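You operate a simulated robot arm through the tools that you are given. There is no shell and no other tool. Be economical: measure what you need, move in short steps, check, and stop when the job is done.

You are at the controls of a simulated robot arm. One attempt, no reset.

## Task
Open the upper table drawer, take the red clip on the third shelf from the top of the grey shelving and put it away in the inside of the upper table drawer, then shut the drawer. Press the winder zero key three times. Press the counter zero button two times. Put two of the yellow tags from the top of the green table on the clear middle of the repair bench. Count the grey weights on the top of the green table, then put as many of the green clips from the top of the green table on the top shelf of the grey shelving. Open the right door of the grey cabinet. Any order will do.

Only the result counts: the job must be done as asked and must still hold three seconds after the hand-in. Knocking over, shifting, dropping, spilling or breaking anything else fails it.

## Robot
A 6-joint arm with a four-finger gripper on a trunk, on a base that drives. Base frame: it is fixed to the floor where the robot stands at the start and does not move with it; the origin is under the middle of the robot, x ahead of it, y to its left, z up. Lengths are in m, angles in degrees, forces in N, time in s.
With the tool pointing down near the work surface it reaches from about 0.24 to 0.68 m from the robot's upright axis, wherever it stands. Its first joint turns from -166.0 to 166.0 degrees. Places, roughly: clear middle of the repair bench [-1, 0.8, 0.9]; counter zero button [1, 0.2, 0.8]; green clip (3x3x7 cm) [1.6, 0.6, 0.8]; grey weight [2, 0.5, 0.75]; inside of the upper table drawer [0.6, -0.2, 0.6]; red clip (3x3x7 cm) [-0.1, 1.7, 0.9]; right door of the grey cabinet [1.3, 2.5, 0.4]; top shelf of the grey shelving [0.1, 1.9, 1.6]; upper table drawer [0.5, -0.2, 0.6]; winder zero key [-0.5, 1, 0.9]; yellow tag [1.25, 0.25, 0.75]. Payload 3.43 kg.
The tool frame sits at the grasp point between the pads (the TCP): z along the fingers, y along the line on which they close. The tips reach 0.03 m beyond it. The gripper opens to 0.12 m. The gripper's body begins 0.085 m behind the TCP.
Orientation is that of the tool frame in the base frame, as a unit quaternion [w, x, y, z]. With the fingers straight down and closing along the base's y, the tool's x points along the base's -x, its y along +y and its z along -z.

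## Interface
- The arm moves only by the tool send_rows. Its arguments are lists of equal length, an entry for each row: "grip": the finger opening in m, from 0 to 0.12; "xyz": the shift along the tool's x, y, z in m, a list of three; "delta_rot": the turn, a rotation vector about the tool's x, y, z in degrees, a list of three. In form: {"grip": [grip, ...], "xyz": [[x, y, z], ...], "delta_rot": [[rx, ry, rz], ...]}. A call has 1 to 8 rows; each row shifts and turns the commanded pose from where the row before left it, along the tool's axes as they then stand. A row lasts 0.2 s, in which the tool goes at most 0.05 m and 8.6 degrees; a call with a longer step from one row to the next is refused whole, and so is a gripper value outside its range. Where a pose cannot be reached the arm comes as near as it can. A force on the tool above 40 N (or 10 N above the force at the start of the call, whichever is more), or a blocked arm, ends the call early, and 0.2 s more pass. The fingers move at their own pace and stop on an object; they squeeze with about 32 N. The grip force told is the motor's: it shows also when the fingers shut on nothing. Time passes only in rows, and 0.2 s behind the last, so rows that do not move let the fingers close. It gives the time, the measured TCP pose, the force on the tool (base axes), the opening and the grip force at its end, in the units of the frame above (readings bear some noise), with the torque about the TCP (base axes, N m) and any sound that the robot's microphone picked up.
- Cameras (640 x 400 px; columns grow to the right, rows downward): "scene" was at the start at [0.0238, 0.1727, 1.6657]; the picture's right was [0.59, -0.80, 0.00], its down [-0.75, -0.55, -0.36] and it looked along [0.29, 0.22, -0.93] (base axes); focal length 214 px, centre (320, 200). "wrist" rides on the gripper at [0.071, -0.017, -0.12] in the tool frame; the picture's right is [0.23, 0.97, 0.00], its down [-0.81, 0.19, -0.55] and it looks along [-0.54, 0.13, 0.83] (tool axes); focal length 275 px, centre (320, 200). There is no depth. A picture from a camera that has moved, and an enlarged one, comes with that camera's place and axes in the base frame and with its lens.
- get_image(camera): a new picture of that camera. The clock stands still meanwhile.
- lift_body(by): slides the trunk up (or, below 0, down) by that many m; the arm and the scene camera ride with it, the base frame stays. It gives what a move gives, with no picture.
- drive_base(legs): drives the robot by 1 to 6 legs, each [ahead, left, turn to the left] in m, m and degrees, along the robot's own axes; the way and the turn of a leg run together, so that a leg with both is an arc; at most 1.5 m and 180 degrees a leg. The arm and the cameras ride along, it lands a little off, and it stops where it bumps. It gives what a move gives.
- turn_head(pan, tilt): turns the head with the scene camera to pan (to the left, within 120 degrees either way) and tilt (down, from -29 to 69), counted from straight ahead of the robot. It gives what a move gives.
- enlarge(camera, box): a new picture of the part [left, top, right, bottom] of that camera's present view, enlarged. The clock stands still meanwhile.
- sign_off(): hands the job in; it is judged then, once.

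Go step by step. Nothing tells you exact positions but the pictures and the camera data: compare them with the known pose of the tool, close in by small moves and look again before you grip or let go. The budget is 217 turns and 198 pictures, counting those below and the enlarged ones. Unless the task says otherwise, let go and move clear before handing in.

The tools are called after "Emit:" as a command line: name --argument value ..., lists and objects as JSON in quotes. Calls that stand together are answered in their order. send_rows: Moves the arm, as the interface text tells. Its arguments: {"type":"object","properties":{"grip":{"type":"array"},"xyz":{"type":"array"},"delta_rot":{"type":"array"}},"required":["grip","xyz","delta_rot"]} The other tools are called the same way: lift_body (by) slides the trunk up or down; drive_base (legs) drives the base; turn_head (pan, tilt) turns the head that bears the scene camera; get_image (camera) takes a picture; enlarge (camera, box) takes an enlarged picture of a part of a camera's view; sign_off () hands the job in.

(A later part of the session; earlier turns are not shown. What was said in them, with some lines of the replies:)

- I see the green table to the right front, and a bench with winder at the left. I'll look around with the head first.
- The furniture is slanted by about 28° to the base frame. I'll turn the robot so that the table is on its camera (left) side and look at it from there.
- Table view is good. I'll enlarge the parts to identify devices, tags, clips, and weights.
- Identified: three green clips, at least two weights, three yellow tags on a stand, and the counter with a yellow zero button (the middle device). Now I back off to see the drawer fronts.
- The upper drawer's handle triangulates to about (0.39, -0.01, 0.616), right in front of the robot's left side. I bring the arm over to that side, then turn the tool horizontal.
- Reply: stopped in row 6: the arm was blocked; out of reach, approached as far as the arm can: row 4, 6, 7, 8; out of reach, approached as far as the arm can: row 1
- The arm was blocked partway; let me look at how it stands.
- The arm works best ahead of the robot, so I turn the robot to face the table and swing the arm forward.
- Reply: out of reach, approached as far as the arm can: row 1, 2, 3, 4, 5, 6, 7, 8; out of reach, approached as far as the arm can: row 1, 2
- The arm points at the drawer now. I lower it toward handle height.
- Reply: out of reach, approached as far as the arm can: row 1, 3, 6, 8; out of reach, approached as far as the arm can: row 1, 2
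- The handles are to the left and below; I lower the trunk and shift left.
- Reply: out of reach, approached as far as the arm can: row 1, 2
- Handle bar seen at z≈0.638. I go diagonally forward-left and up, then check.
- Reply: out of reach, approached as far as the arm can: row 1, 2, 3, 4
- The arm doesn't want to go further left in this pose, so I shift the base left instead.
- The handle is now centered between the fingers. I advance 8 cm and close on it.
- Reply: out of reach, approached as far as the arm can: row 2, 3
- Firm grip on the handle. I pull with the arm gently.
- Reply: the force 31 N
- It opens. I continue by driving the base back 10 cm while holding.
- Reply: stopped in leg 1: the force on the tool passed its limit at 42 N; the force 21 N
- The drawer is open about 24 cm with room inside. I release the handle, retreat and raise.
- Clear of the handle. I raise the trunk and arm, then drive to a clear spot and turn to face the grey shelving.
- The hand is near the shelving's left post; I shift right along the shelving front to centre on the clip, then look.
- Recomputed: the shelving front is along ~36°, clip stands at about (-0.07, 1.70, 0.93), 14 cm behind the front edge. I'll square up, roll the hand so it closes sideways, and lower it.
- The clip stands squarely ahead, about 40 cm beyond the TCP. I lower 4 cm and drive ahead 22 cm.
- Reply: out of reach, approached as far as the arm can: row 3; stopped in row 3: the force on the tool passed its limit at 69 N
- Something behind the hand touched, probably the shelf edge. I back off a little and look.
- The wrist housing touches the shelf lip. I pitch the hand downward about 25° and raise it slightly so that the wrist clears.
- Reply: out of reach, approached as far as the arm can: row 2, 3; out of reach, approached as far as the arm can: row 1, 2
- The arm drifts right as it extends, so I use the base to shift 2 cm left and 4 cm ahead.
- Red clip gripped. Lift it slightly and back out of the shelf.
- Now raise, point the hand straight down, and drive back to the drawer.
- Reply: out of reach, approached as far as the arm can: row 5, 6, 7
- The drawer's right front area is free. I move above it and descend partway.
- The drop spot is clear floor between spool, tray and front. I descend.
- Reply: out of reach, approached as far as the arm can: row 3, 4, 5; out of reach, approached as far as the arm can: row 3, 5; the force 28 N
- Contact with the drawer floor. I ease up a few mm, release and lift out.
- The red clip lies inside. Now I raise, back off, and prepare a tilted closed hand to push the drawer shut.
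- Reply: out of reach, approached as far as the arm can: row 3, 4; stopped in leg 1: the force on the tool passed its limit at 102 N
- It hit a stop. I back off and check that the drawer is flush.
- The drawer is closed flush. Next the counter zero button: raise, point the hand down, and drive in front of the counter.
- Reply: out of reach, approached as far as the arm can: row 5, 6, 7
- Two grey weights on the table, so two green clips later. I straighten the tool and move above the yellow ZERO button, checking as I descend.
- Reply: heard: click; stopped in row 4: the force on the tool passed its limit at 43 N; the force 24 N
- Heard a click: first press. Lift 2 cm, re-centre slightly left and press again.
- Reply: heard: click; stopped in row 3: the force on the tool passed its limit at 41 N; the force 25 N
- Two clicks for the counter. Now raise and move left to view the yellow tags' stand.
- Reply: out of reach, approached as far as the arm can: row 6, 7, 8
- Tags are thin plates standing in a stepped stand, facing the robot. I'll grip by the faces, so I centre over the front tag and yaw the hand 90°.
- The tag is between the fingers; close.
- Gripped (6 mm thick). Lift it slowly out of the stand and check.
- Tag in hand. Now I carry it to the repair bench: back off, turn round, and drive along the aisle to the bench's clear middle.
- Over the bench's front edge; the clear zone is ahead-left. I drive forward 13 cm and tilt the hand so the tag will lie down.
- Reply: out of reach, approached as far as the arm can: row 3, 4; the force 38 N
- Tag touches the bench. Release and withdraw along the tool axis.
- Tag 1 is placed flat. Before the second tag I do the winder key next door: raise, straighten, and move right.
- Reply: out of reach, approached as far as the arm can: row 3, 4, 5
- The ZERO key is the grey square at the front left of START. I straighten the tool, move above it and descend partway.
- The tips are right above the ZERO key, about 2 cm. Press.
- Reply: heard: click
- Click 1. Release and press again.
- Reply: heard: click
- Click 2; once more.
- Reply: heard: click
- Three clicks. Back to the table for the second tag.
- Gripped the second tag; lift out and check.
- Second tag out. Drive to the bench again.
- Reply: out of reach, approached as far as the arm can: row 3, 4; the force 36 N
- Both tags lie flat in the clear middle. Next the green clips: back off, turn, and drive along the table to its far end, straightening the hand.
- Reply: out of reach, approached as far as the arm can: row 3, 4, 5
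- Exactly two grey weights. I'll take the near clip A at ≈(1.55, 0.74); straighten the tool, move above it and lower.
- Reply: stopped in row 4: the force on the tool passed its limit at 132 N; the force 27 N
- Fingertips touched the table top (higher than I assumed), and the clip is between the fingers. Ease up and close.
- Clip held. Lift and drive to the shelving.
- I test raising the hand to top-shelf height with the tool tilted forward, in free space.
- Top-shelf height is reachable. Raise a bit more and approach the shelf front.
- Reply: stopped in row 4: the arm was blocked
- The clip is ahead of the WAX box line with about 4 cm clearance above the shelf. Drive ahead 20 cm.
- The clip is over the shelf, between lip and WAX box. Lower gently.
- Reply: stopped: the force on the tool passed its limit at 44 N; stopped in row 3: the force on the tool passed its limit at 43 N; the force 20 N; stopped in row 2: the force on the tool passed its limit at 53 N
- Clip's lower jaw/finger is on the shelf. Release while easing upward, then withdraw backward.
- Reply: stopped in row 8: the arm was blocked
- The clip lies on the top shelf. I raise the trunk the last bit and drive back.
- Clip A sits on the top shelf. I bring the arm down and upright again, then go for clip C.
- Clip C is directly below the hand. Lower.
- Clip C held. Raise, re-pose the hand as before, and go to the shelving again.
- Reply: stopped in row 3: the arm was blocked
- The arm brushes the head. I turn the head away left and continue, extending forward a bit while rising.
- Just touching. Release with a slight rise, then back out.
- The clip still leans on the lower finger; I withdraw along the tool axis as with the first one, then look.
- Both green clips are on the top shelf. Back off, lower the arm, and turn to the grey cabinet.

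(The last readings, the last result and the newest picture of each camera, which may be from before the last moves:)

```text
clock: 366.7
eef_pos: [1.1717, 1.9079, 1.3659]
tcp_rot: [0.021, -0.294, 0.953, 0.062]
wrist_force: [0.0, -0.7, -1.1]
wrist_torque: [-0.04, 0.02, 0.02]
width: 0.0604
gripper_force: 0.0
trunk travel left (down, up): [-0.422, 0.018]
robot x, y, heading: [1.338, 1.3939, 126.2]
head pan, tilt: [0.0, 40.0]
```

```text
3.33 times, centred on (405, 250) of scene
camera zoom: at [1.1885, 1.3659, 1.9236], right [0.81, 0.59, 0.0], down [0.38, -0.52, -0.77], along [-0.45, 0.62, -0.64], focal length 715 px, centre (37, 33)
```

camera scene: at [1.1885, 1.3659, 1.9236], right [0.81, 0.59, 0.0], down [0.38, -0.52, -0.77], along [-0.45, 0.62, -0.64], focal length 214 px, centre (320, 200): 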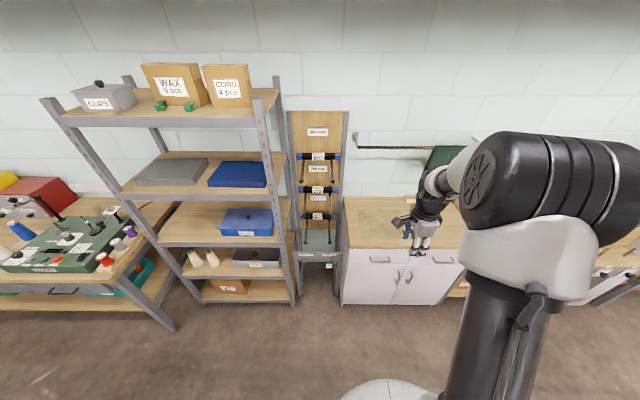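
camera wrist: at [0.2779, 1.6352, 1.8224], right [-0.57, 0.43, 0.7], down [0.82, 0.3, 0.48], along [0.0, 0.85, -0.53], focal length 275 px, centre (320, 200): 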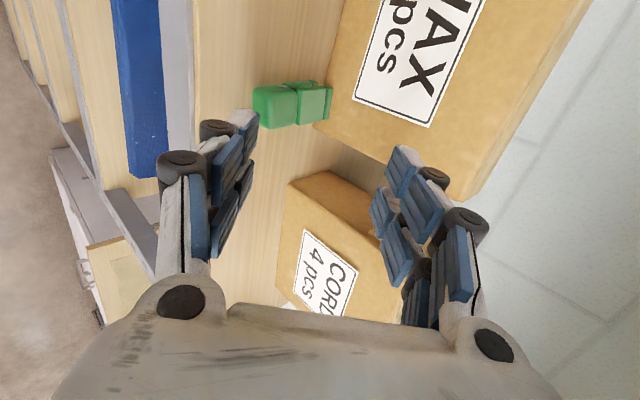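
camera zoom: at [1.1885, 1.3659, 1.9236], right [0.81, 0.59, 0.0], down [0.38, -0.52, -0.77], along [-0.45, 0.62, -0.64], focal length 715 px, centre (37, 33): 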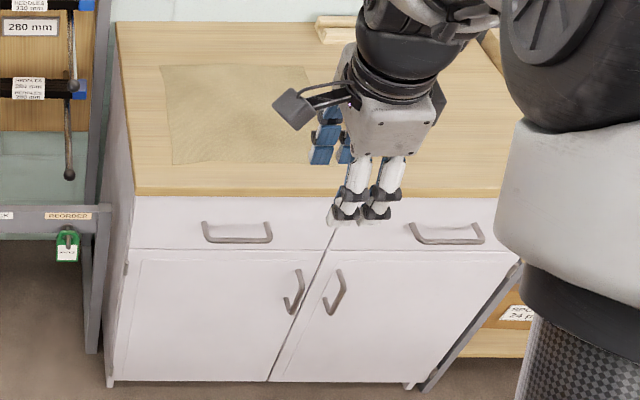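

The right door's handle is a vertical bar near the middle seam at ≈(1.23, 2.38, z 0.46–0.63). I yaw the hand 90°, then pitch it forward, and move in front.

Emit:
send_rows --grip '[0.06, 0.06, 0.06, 0.06, 0.06, 0.06, 0.06, 0.06]' --xyz '[[0, 0, 0], [0, 0, 0], [0, 0, 0], [0, 0, 0], [0, 0, 0], [0, 0, 0], [0, 0, 0], [0, 0, 0]]' --delta_rot '[[0, 0, 8.4], [0, 0, 8.4], [0, 0, 8.4], [0, 0, 8.4], [0, 0, 8.4], [0, 0, 8.4], [0, 0, 8.4], [0, 0, 8.4]]'

Emit:
send_rows --grip '[0.06, 0.06, 0.06, 0.06, 0.06, 0.06, 0.06, 0.06]' --xyz '[[0, 0, 0], [0, 0, 0], [0, 0, 0.02], [0, 0, 0.02], [0, 0, 0.02], [0, 0, 0.02], [0, 0, 0.02], [0, 0, 0.01]]' --delta_rot '[[0, 0, 8.4], [0, 0, 8.4], [0, 8.4, 0], [0, 8.4, 0], [0, 8.4, 0], [0, 8.4, 0], [0, 8.4, 0], [0, 8.4, 0]]'

Emit:
drive_base --legs '[[0, -0.38, 0]]'

Emit:
lift_body --by -0.4

Emit:
get_image --camera "wrist"

Emit:
get_image --camera "scene"

```text
clock: 368.5
eef_pos: [1.1725, 1.9088, 1.3661]
tcp_rot: [-0.016, 0.283, 0.957, 0.063]
wrist_force: [-0.2, 0.0, 0.5]
wrist_torque: [0.02, 0.03, -0.02]
width: 0.0597
gripper_force: 0.1
trunk travel left (down, up): [-0.422, 0.018]
robot x, y, heading: [1.3401, 1.4004, 126.0]
head pan, tilt: [0.0, 40.0]
```

```text
clock: 370.3
eef_pos: [1.1466, 1.9336, 1.2777]
tcp_rot: [-0.376, 0.364, 0.83, 0.195]
wrist_force: [0.3, 0.1, 0.5]
wrist_torque: [-0.02, 0.01, -0.03]
width: 0.0601
gripper_force: 0.0
out of reach, approached as far as the arm can: row 5, 6
trunk travel left (down, up): [-0.422, 0.018]
robot x, y, heading: [1.3443, 1.3968, 126.0]
head pan, tilt: [0.0, 40.0]
```

```text
clock: 372.7
eef_pos: [1.4512, 2.155, 1.278]
tcp_rot: [-0.374, 0.364, 0.831, 0.194]
wrist_force: [-0.5, -0.5, 0.0]
wrist_torque: [0.0, 0.0, 0.04]
width: 0.0598
gripper_force: 0.1
trunk travel left (down, up): [-0.422, 0.018]
robot x, y, heading: [1.6464, 1.6234, 126.0]
head pan, tilt: [0.0, 40.0]
```

```text
clock: 376.6
eef_pos: [1.4508, 2.1556, 0.8785]
tcp_rot: [-0.375, 0.363, 0.831, 0.194]
wrist_force: [-0.2, -0.2, 0.7]
wrist_torque: [-0.03, -0.01, 0.0]
width: 0.0601
gripper_force: 0.3
trunk travel left (down, up): [-0.022, 0.418]
robot x, y, heading: [1.6454, 1.6242, 126.2]
head pan, tilt: [0.0, 40.0]
```

```text
43 pictures are left
camera wrist: at [1.4633, 2.1042, 1.0105], right [0.62, 0.75, 0.22], down [0.78, -0.57, -0.25], along [-0.06, 0.33, -0.94], focal length 275 px, centre (320, 200)
```

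wrist: 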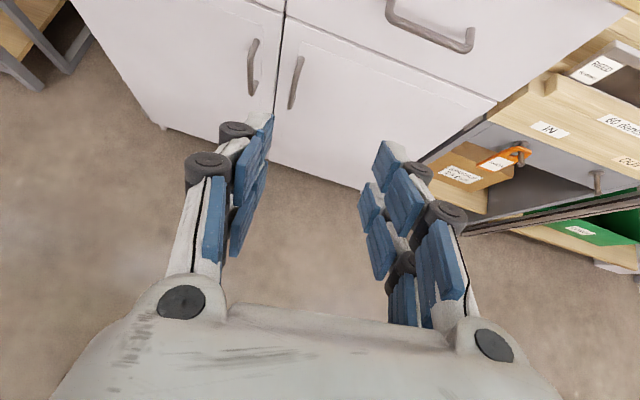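

```text
42 pictures are left
camera scene: at [1.4943, 1.5893, 1.5237], right [0.81, 0.59, 0.0], down [0.38, -0.52, -0.77], along [-0.45, 0.62, -0.64], focal length 214 px, centre (320, 200)
```

scene: 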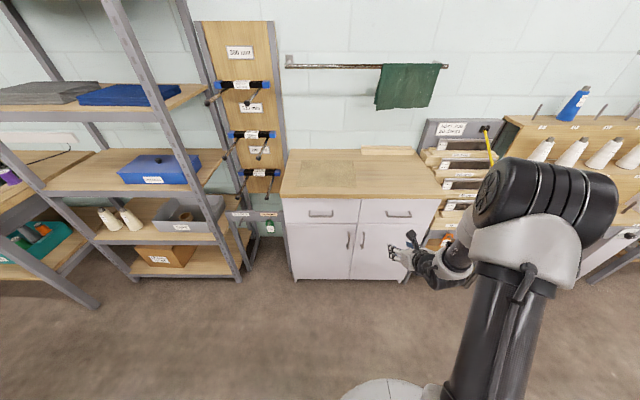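

Emit:
drive_base --legs '[[0, 0.056, -1]]'

Emit:
send_rows --grip '[0.06, 0.06, 0.06, 0.06, 0.06, 0.06, 0.06]' --xyz '[[-0.0345, 0, 0.0289], [-0.0364, 0, 0.0265], [-0.0382, 0, 0.0238], [-0.0397, 0, 0.0211], [-0.0411, 0, 0.0183], [-0.0423, 0, 0.0154], [-0.0433, 0, 0.0124]]' --delta_rot '[[0, 4, 0], [0, 4, 0], [0, 4, 0], [0, 4, 0], [0, 4, 0], [0, 4, 0], [0, 0, 0]]'

Emit:
get_image --camera "wrist"

```text
clock: 377.5
eef_pos: [1.414, 2.1261, 0.8779]
tcp_rot: [-0.373, 0.371, 0.827, 0.198]
wrist_force: [-0.5, -0.6, 0.2]
wrist_torque: [-0.02, -0.02, -0.03]
width: 0.0602
gripper_force: 0.1
trunk travel left (down, up): [-0.022, 0.418]
robot x, y, heading: [1.6032, 1.5852, 125.2]
head pan, tilt: [0.0, 40.0]
```

```text
clock: 379.1
eef_pos: [1.4256, 2.1364, 0.5605]
tcp_rot: [-0.537, 0.322, 0.731, 0.271]
wrist_force: [0.0, 0.1, 0.0]
wrist_torque: [-0.04, 0.0, 0.01]
width: 0.0599
gripper_force: 0.1
trunk travel left (down, up): [-0.022, 0.418]
robot x, y, heading: [1.6028, 1.5862, 125.0]
head pan, tilt: [0.0, 40.0]
```

```text
41 pictures are left
camera wrist: at [1.4711, 2.0476, 0.6633], right [0.69, 0.67, 0.27], down [0.66, -0.43, -0.62], along [-0.3, 0.6, -0.74], focal length 275 px, centre (320, 200)
```

wrist: 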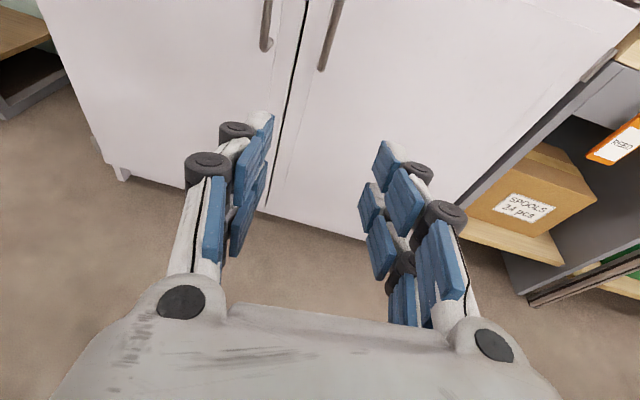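

Emit:
drive_base --legs '[[0.19, 0.024, 0]]'

Emit:
get_image --camera "wrist"

```text
clock: 380.7
eef_pos: [1.2943, 2.2789, 0.5616]
tcp_rot: [-0.537, 0.321, 0.732, 0.27]
wrist_force: [0.9, -0.2, -0.4]
wrist_torque: [0.02, 0.0, 0.02]
width: 0.06
gripper_force: 0.1
trunk travel left (down, up): [-0.022, 0.418]
robot x, y, heading: [1.4689, 1.7333, 125.3]
head pan, tilt: [0.0, 40.0]
```

```text
40 pictures are left
camera wrist: at [1.3396, 2.1911, 0.6635], right [0.69, 0.67, 0.27], down [0.66, -0.43, -0.61], along [-0.3, 0.6, -0.74], focal length 275 px, centre (320, 200)
```

wrist: 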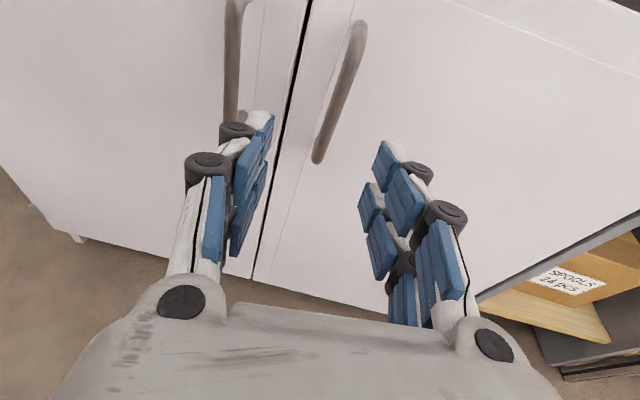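

Emit:
drive_base --legs '[[0.1, 0, 0]]'

Emit:
get_image --camera "wrist"

```text
clock: 381.8
eef_pos: [1.239, 2.3605, 0.5623]
tcp_rot: [-0.537, 0.321, 0.732, 0.269]
wrist_force: [-0.2, 0.0, 0.4]
wrist_torque: [0.01, 0.03, 0.03]
width: 0.06
gripper_force: 0.0
trunk travel left (down, up): [-0.022, 0.418]
robot x, y, heading: [1.4144, 1.8111, 125.4]
head pan, tilt: [0.0, 40.0]
```

```text
39 pictures are left
camera wrist: at [1.2828, 2.2717, 0.6635], right [0.69, 0.67, 0.27], down [0.66, -0.43, -0.61], along [-0.3, 0.6, -0.74], focal length 275 px, centre (320, 200)
```

wrist: 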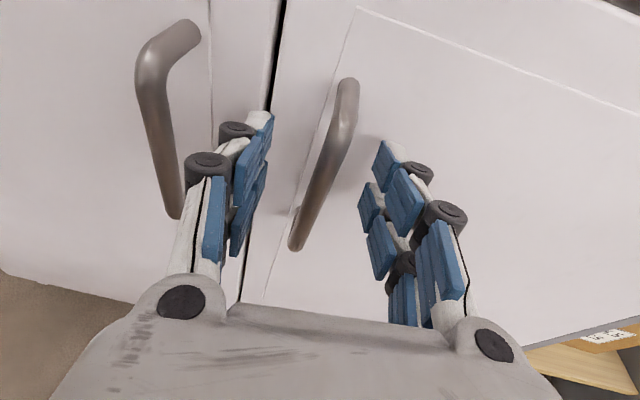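

Emit:
send_rows --grip '[0.06, 0.03, 0.0, 0.0, 0.0]' --xyz '[[0.003, 0, 0.01], [0, 0, 0], [0, 0, 0], [0, 0, 0], [0, 0, 0]]' --delta_rot '[[0, 0, 0], [0, 0, 0], [0, 0, 0], [0, 0, 0], [0, 0, 0]]'

Emit:
get_image --camera "wrist"

```text
clock: 383.0
eef_pos: [1.2311, 2.3692, 0.5606]
tcp_rot: [-0.537, 0.322, 0.731, 0.27]
wrist_force: [1.6, 0.7, -1.5]
wrist_torque: [-0.38, 1.03, -0.05]
width: 0.0125
gripper_force: 22.1
trunk travel left (down, up): [-0.022, 0.418]
robot x, y, heading: [1.4113, 1.8125, 125.1]
head pan, tilt: [0.0, 40.0]
```

```text
38 pictures are left
camera wrist: at [1.2762, 2.2798, 0.6634], right [0.69, 0.67, 0.27], down [0.66, -0.43, -0.62], along [-0.3, 0.6, -0.74], focal length 275 px, centre (320, 200)
```

wrist: 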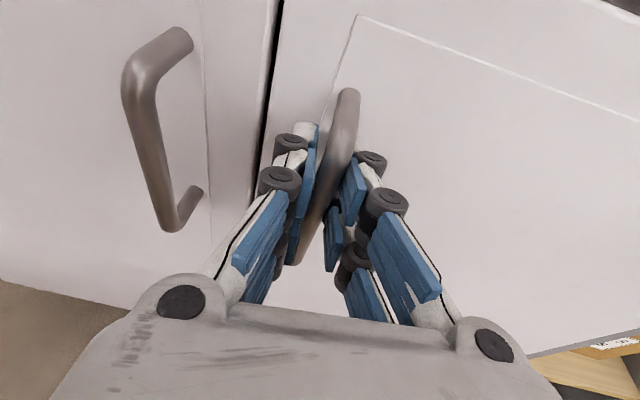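

Handle gripped. Pull the door along its arc in steps by driving back.

Emit:
drive_base --legs '[[-0.062, -0.005, 0]]'

Emit:
drive_base --legs '[[-0.06, -0.016, 0]]'

Emit:
get_image --camera "wrist"

```text
clock: 384.2
eef_pos: [1.2794, 2.3231, 0.561]
tcp_rot: [-0.534, 0.328, 0.73, 0.275]
wrist_force: [-0.1, 1.4, -1.9]
wrist_torque: [-0.36, 0.85, 0.25]
width: 0.0131
gripper_force: 43.8
trunk travel left (down, up): [-0.022, 0.418]
robot x, y, heading: [1.4541, 1.7647, 125.0]
head pan, tilt: [0.0, 40.0]
stopped in leg 1: the force on the tool passed its limit at 41 N (the readings are from after the stop); the commanded pose is now the measured one
```

```text
clock: 385.3
eef_pos: [1.3355, 2.2886, 0.5622]
tcp_rot: [-0.531, 0.334, 0.726, 0.281]
wrist_force: [1.8, 3.9, -3.7]
wrist_torque: [-0.48, 0.91, 0.11]
width: 0.0131
gripper_force: 44.2
trunk travel left (down, up): [-0.022, 0.418]
robot x, y, heading: [1.5074, 1.7242, 124.9]
head pan, tilt: [0.0, 40.0]
stopped in leg 1: the force on the tool passed its limit at 44 N (the readings are from after the stop); the commanded pose is now the measured one
```

```text
37 pictures are left
camera wrist: at [1.377, 2.1975, 0.664], right [0.71, 0.65, 0.27], down [0.65, -0.45, -0.61], along [-0.27, 0.61, -0.74], focal length 275 px, centre (320, 200)
```

wrist: 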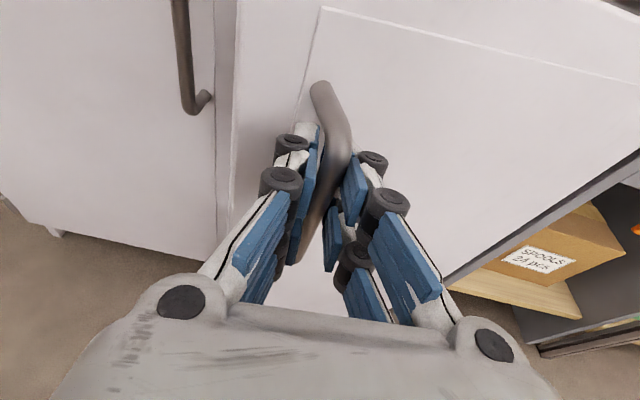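

Emit:
drive_base --legs '[[-0.05, -0.028, 0]]'

Emit:
drive_base --legs '[[-0.04, -0.03, 3]]'

Emit:
get_image --camera "scene"

```text
clock: 386.3
eef_pos: [1.3882, 2.2647, 0.5621]
tcp_rot: [-0.53, 0.334, 0.726, 0.283]
wrist_force: [9.4, 30.9, -13.5]
wrist_torque: [-0.45, 0.59, 0.22]
width: 0.0134
gripper_force: 44.3
trunk travel left (down, up): [-0.022, 0.418]
robot x, y, heading: [1.5519, 1.6951, 124.9]
head pan, tilt: [0.0, 40.0]
```

```text
clock: 387.1
eef_pos: [1.4036, 2.2611, 0.5628]
tcp_rot: [-0.527, 0.336, 0.727, 0.286]
wrist_force: [2.7, 8.0, -7.7]
wrist_torque: [-0.83, 0.73, -0.08]
width: 0.0132
gripper_force: 44.9
trunk travel left (down, up): [-0.022, 0.418]
robot x, y, heading: [1.5815, 1.6917, 126.2]
head pan, tilt: [0.0, 40.0]
stopped in leg 1: the force on the tool passed its limit at 54 N (the readings are from after the stop); the commanded pose is now the measured one
```

```text
36 pictures are left
camera scene: at [1.4249, 1.6613, 1.5237], right [0.81, 0.59, 0.0], down [0.38, -0.52, -0.77], along [-0.45, 0.62, -0.64], focal length 214 px, centre (320, 200)
```

scene: 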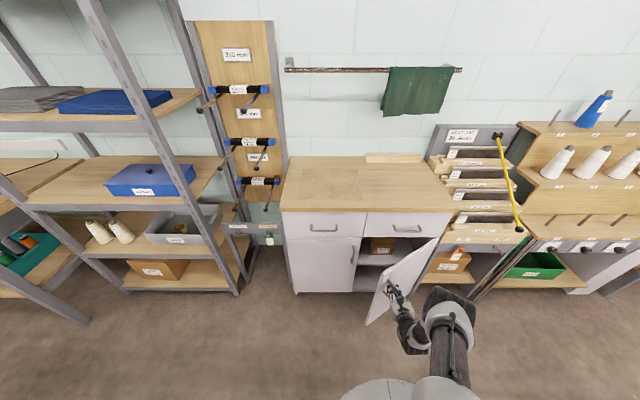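

The door is about 45–50° open. Continue along the arc, now more to the right.

Emit:
drive_base --legs '[[-0.03, -0.035, 0]]'

Emit:
drive_base --legs '[[-0.022, -0.04, 0]]'

Emit:
get_image --camera "wrist"

```text
clock: 388.0
eef_pos: [1.4479, 2.2524, 0.5622]
tcp_rot: [-0.528, 0.332, 0.729, 0.282]
wrist_force: [-3.3, -25.5, 1.8]
wrist_torque: [-1.22, 1.11, 0.02]
width: 0.0137
gripper_force: 44.1
trunk travel left (down, up): [-0.022, 0.418]
robot x, y, heading: [1.6239, 1.6875, 126.4]
head pan, tilt: [0.0, 40.0]
```

```text
clock: 388.9
eef_pos: [1.4944, 2.2568, 0.5594]
tcp_rot: [-0.527, 0.333, 0.731, 0.279]
wrist_force: [-0.1, -22.8, -4.0]
wrist_torque: [-0.75, 1.26, -0.14]
width: 0.0131
gripper_force: 42.5
trunk travel left (down, up): [-0.022, 0.418]
robot x, y, heading: [1.6721, 1.6884, 126.0]
head pan, tilt: [0.0, 40.0]
```

```text
35 pictures are left
camera wrist: at [1.5347, 2.1679, 0.6627], right [0.71, 0.65, 0.28], down [0.65, -0.46, -0.6], along [-0.27, 0.61, -0.75], focal length 275 px, centre (320, 200)
```

wrist: 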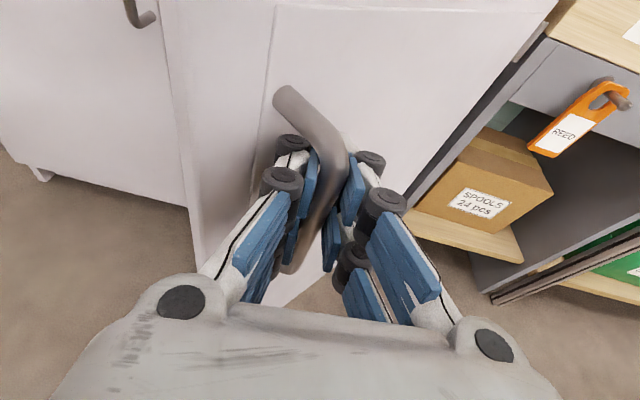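

Emit:
drive_base --legs '[[-0.014, -0.04, 0]]'

Emit:
drive_base --legs '[[-0.008, -0.038, 0]]'

Emit:
get_image --camera "wrist"

Emit:
get_image --camera "scene"

```text
clock: 389.8
eef_pos: [1.5343, 2.2648, 0.557]
tcp_rot: [-0.525, 0.335, 0.732, 0.277]
wrist_force: [4.3, -37.2, 3.8]
wrist_torque: [-0.64, 0.79, -0.27]
width: 0.0122
gripper_force: 42.0
trunk travel left (down, up): [-0.022, 0.418]
robot x, y, heading: [1.7079, 1.7032, 126.3]
head pan, tilt: [0.0, 40.0]
```

```text
clock: 390.7
eef_pos: [1.5698, 2.2797, 0.5527]
tcp_rot: [-0.524, 0.336, 0.733, 0.274]
wrist_force: [6.5, -25.1, -7.4]
wrist_torque: [-0.2, 0.67, -0.19]
width: 0.0118
gripper_force: 41.6
trunk travel left (down, up): [-0.022, 0.418]
robot x, y, heading: [1.7451, 1.723, 126.4]
head pan, tilt: [0.0, 40.0]
```

```text
34 pictures are left
camera wrist: at [1.6106, 2.1916, 0.6586], right [0.71, 0.66, 0.27], down [0.66, -0.46, -0.59], along [-0.26, 0.6, -0.76], focal length 275 px, centre (320, 200)
```

wrist: 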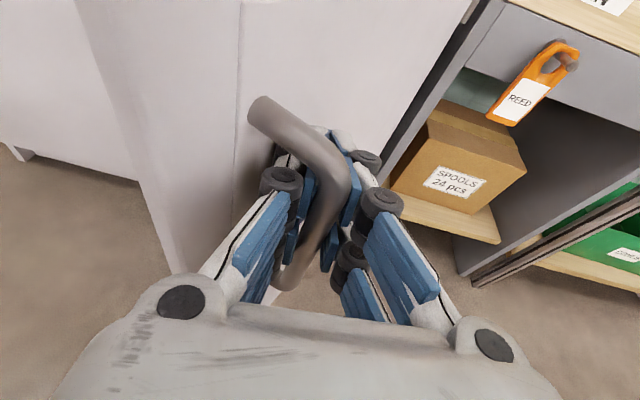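

```text
33 pictures are left
camera scene: at [1.594, 1.6888, 1.5234], right [0.81, 0.59, 0.0], down [0.38, -0.52, -0.77], along [-0.45, 0.62, -0.64], focal length 214 px, centre (320, 200)
```

scene: 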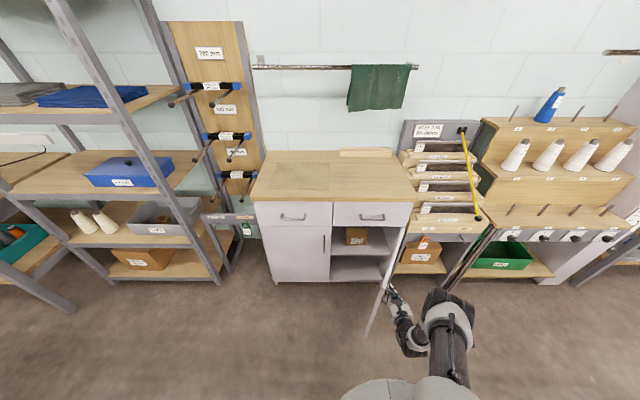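

The door is ≈80° open. Release the handle and retreat straight back.

Emit:
send_rows --grip '[0.02, 0.035, 0.04, 0.04]' --xyz '[[0, 0, 0], [0, 0, 0], [0, 0, 0], [0, 0, 0]]' --delta_rot '[[0, 0, 0], [0, 0, 0], [0, 0, 0], [0, 0, 0]]'

Emit:
get_image --camera "wrist"

```text
clock: 391.7
eef_pos: [1.5692, 2.2789, 0.5536]
tcp_rot: [-0.522, 0.337, 0.735, 0.273]
wrist_force: [-0.3, 0.2, 0.4]
wrist_torque: [0.0, 0.03, -0.03]
width: 0.0412
gripper_force: 0.0
trunk travel left (down, up): [-0.022, 0.418]
robot x, y, heading: [1.7451, 1.7218, 126.2]
head pan, tilt: [0.0, 40.0]
```

```text
32 pictures are left
camera wrist: at [1.6104, 2.1918, 0.6583], right [0.71, 0.66, 0.27], down [0.66, -0.47, -0.59], along [-0.26, 0.59, -0.76], focal length 275 px, centre (320, 200)
```

wrist: 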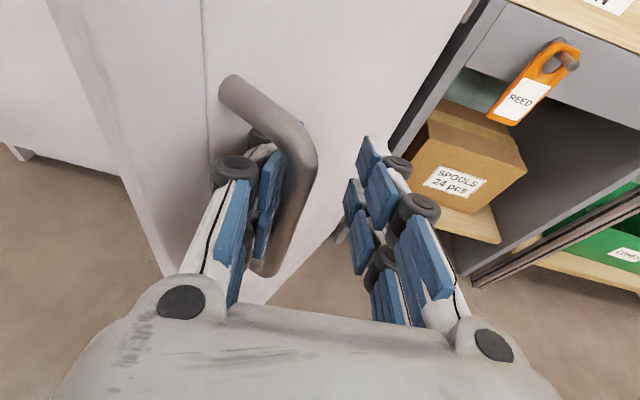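

Emit:
drive_base --legs '[[-0.2, 0, 0]]'

Emit:
get_image --camera "scene"

```text
clock: 393.3
eef_pos: [1.6827, 2.1205, 0.5531]
tcp_rot: [-0.522, 0.336, 0.735, 0.273]
wrist_force: [-0.6, 0.0, -0.2]
wrist_torque: [-0.01, 0.01, 0.02]
width: 0.04
gripper_force: 0.1
trunk travel left (down, up): [-0.022, 0.418]
robot x, y, heading: [1.8652, 1.5627, 126.3]
head pan, tilt: [0.0, 40.0]
```

```text
31 pictures are left
camera scene: at [1.7096, 1.5313, 1.5236], right [0.81, 0.59, 0.0], down [0.38, -0.52, -0.77], along [-0.45, 0.62, -0.64], focal length 214 px, centre (320, 200)
```

scene: 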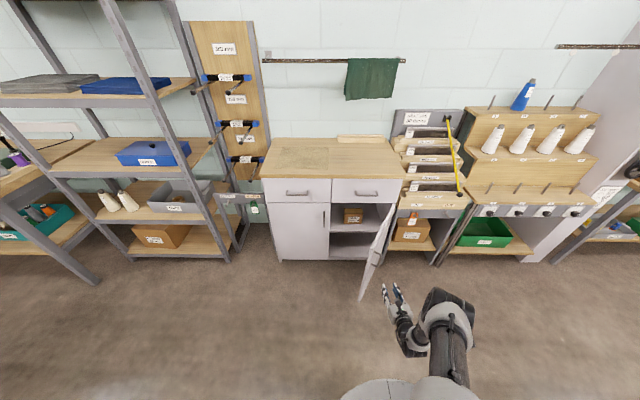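

The door stays open. A last look back at the table and drawer.

Emit:
turn_head --pan 115 --tilt 35

Emit:
get_image --camera "scene"

Emit:
enlarge --camera "scene" --box '[200, 80, 520, 280]'

```text
clock: 395.2
eef_pos: [1.6852, 2.1213, 0.5533]
tcp_rot: [-0.523, 0.336, 0.734, 0.273]
wrist_force: [0.3, -0.6, 0.0]
wrist_torque: [0.01, 0.04, -0.02]
width: 0.0399
gripper_force: 0.1
trunk travel left (down, up): [-0.022, 0.418]
robot x, y, heading: [1.8654, 1.5608, 126.3]
head pan, tilt: [115.0, 35.0]
```

```text
30 pictures are left
camera scene: at [1.7175, 1.3857, 1.5311], right [-0.88, 0.48, 0.0], down [0.28, 0.5, -0.82], along [-0.39, -0.72, -0.57], focal length 214 px, centre (320, 200)
```

scene: 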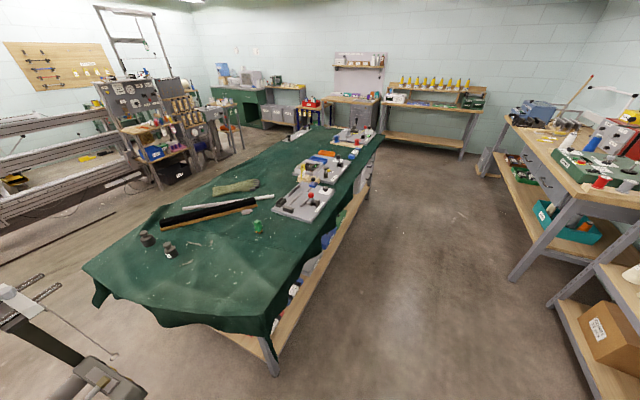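

```text
2.00 times, centred on (360, 180) of scene
camera zoom: at [1.7175, 1.3857, 1.5311], right [-0.88, 0.48, 0.0], down [0.28, 0.5, -0.82], along [-0.39, -0.72, -0.57], focal length 429 px, centre (240, 240)
```

zoom: 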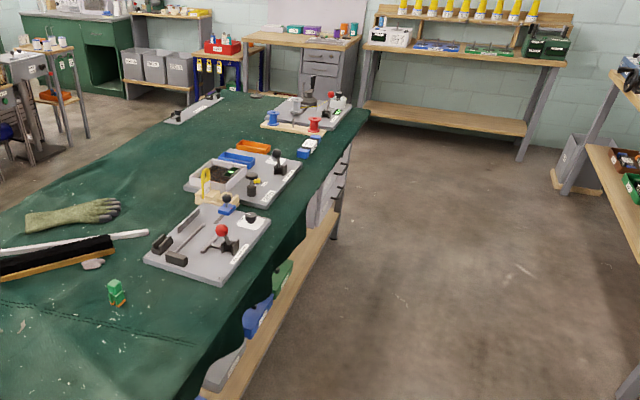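

The drawer is flush, one tag and one clip remain on the table, two weights stand untouched, and the cabinet door is open. I hand in.

Emit:
sign_off

```text
The job is handed in.
```

The job is done and handed in:
- **Red clip:** it lies inside the upper drawer, and the drawer is shut.
- **Keys:** I pressed the winder zero key three times and the counter zero button twice, with a click heard each time.
- **Yellow tags:** two lie flat on the clear middle of the repair bench.
- **Green clips:** I counted two grey weights, so I put two green clips on the top shelf.
- **Cabinet:** the right door stands open by about 75–80°.
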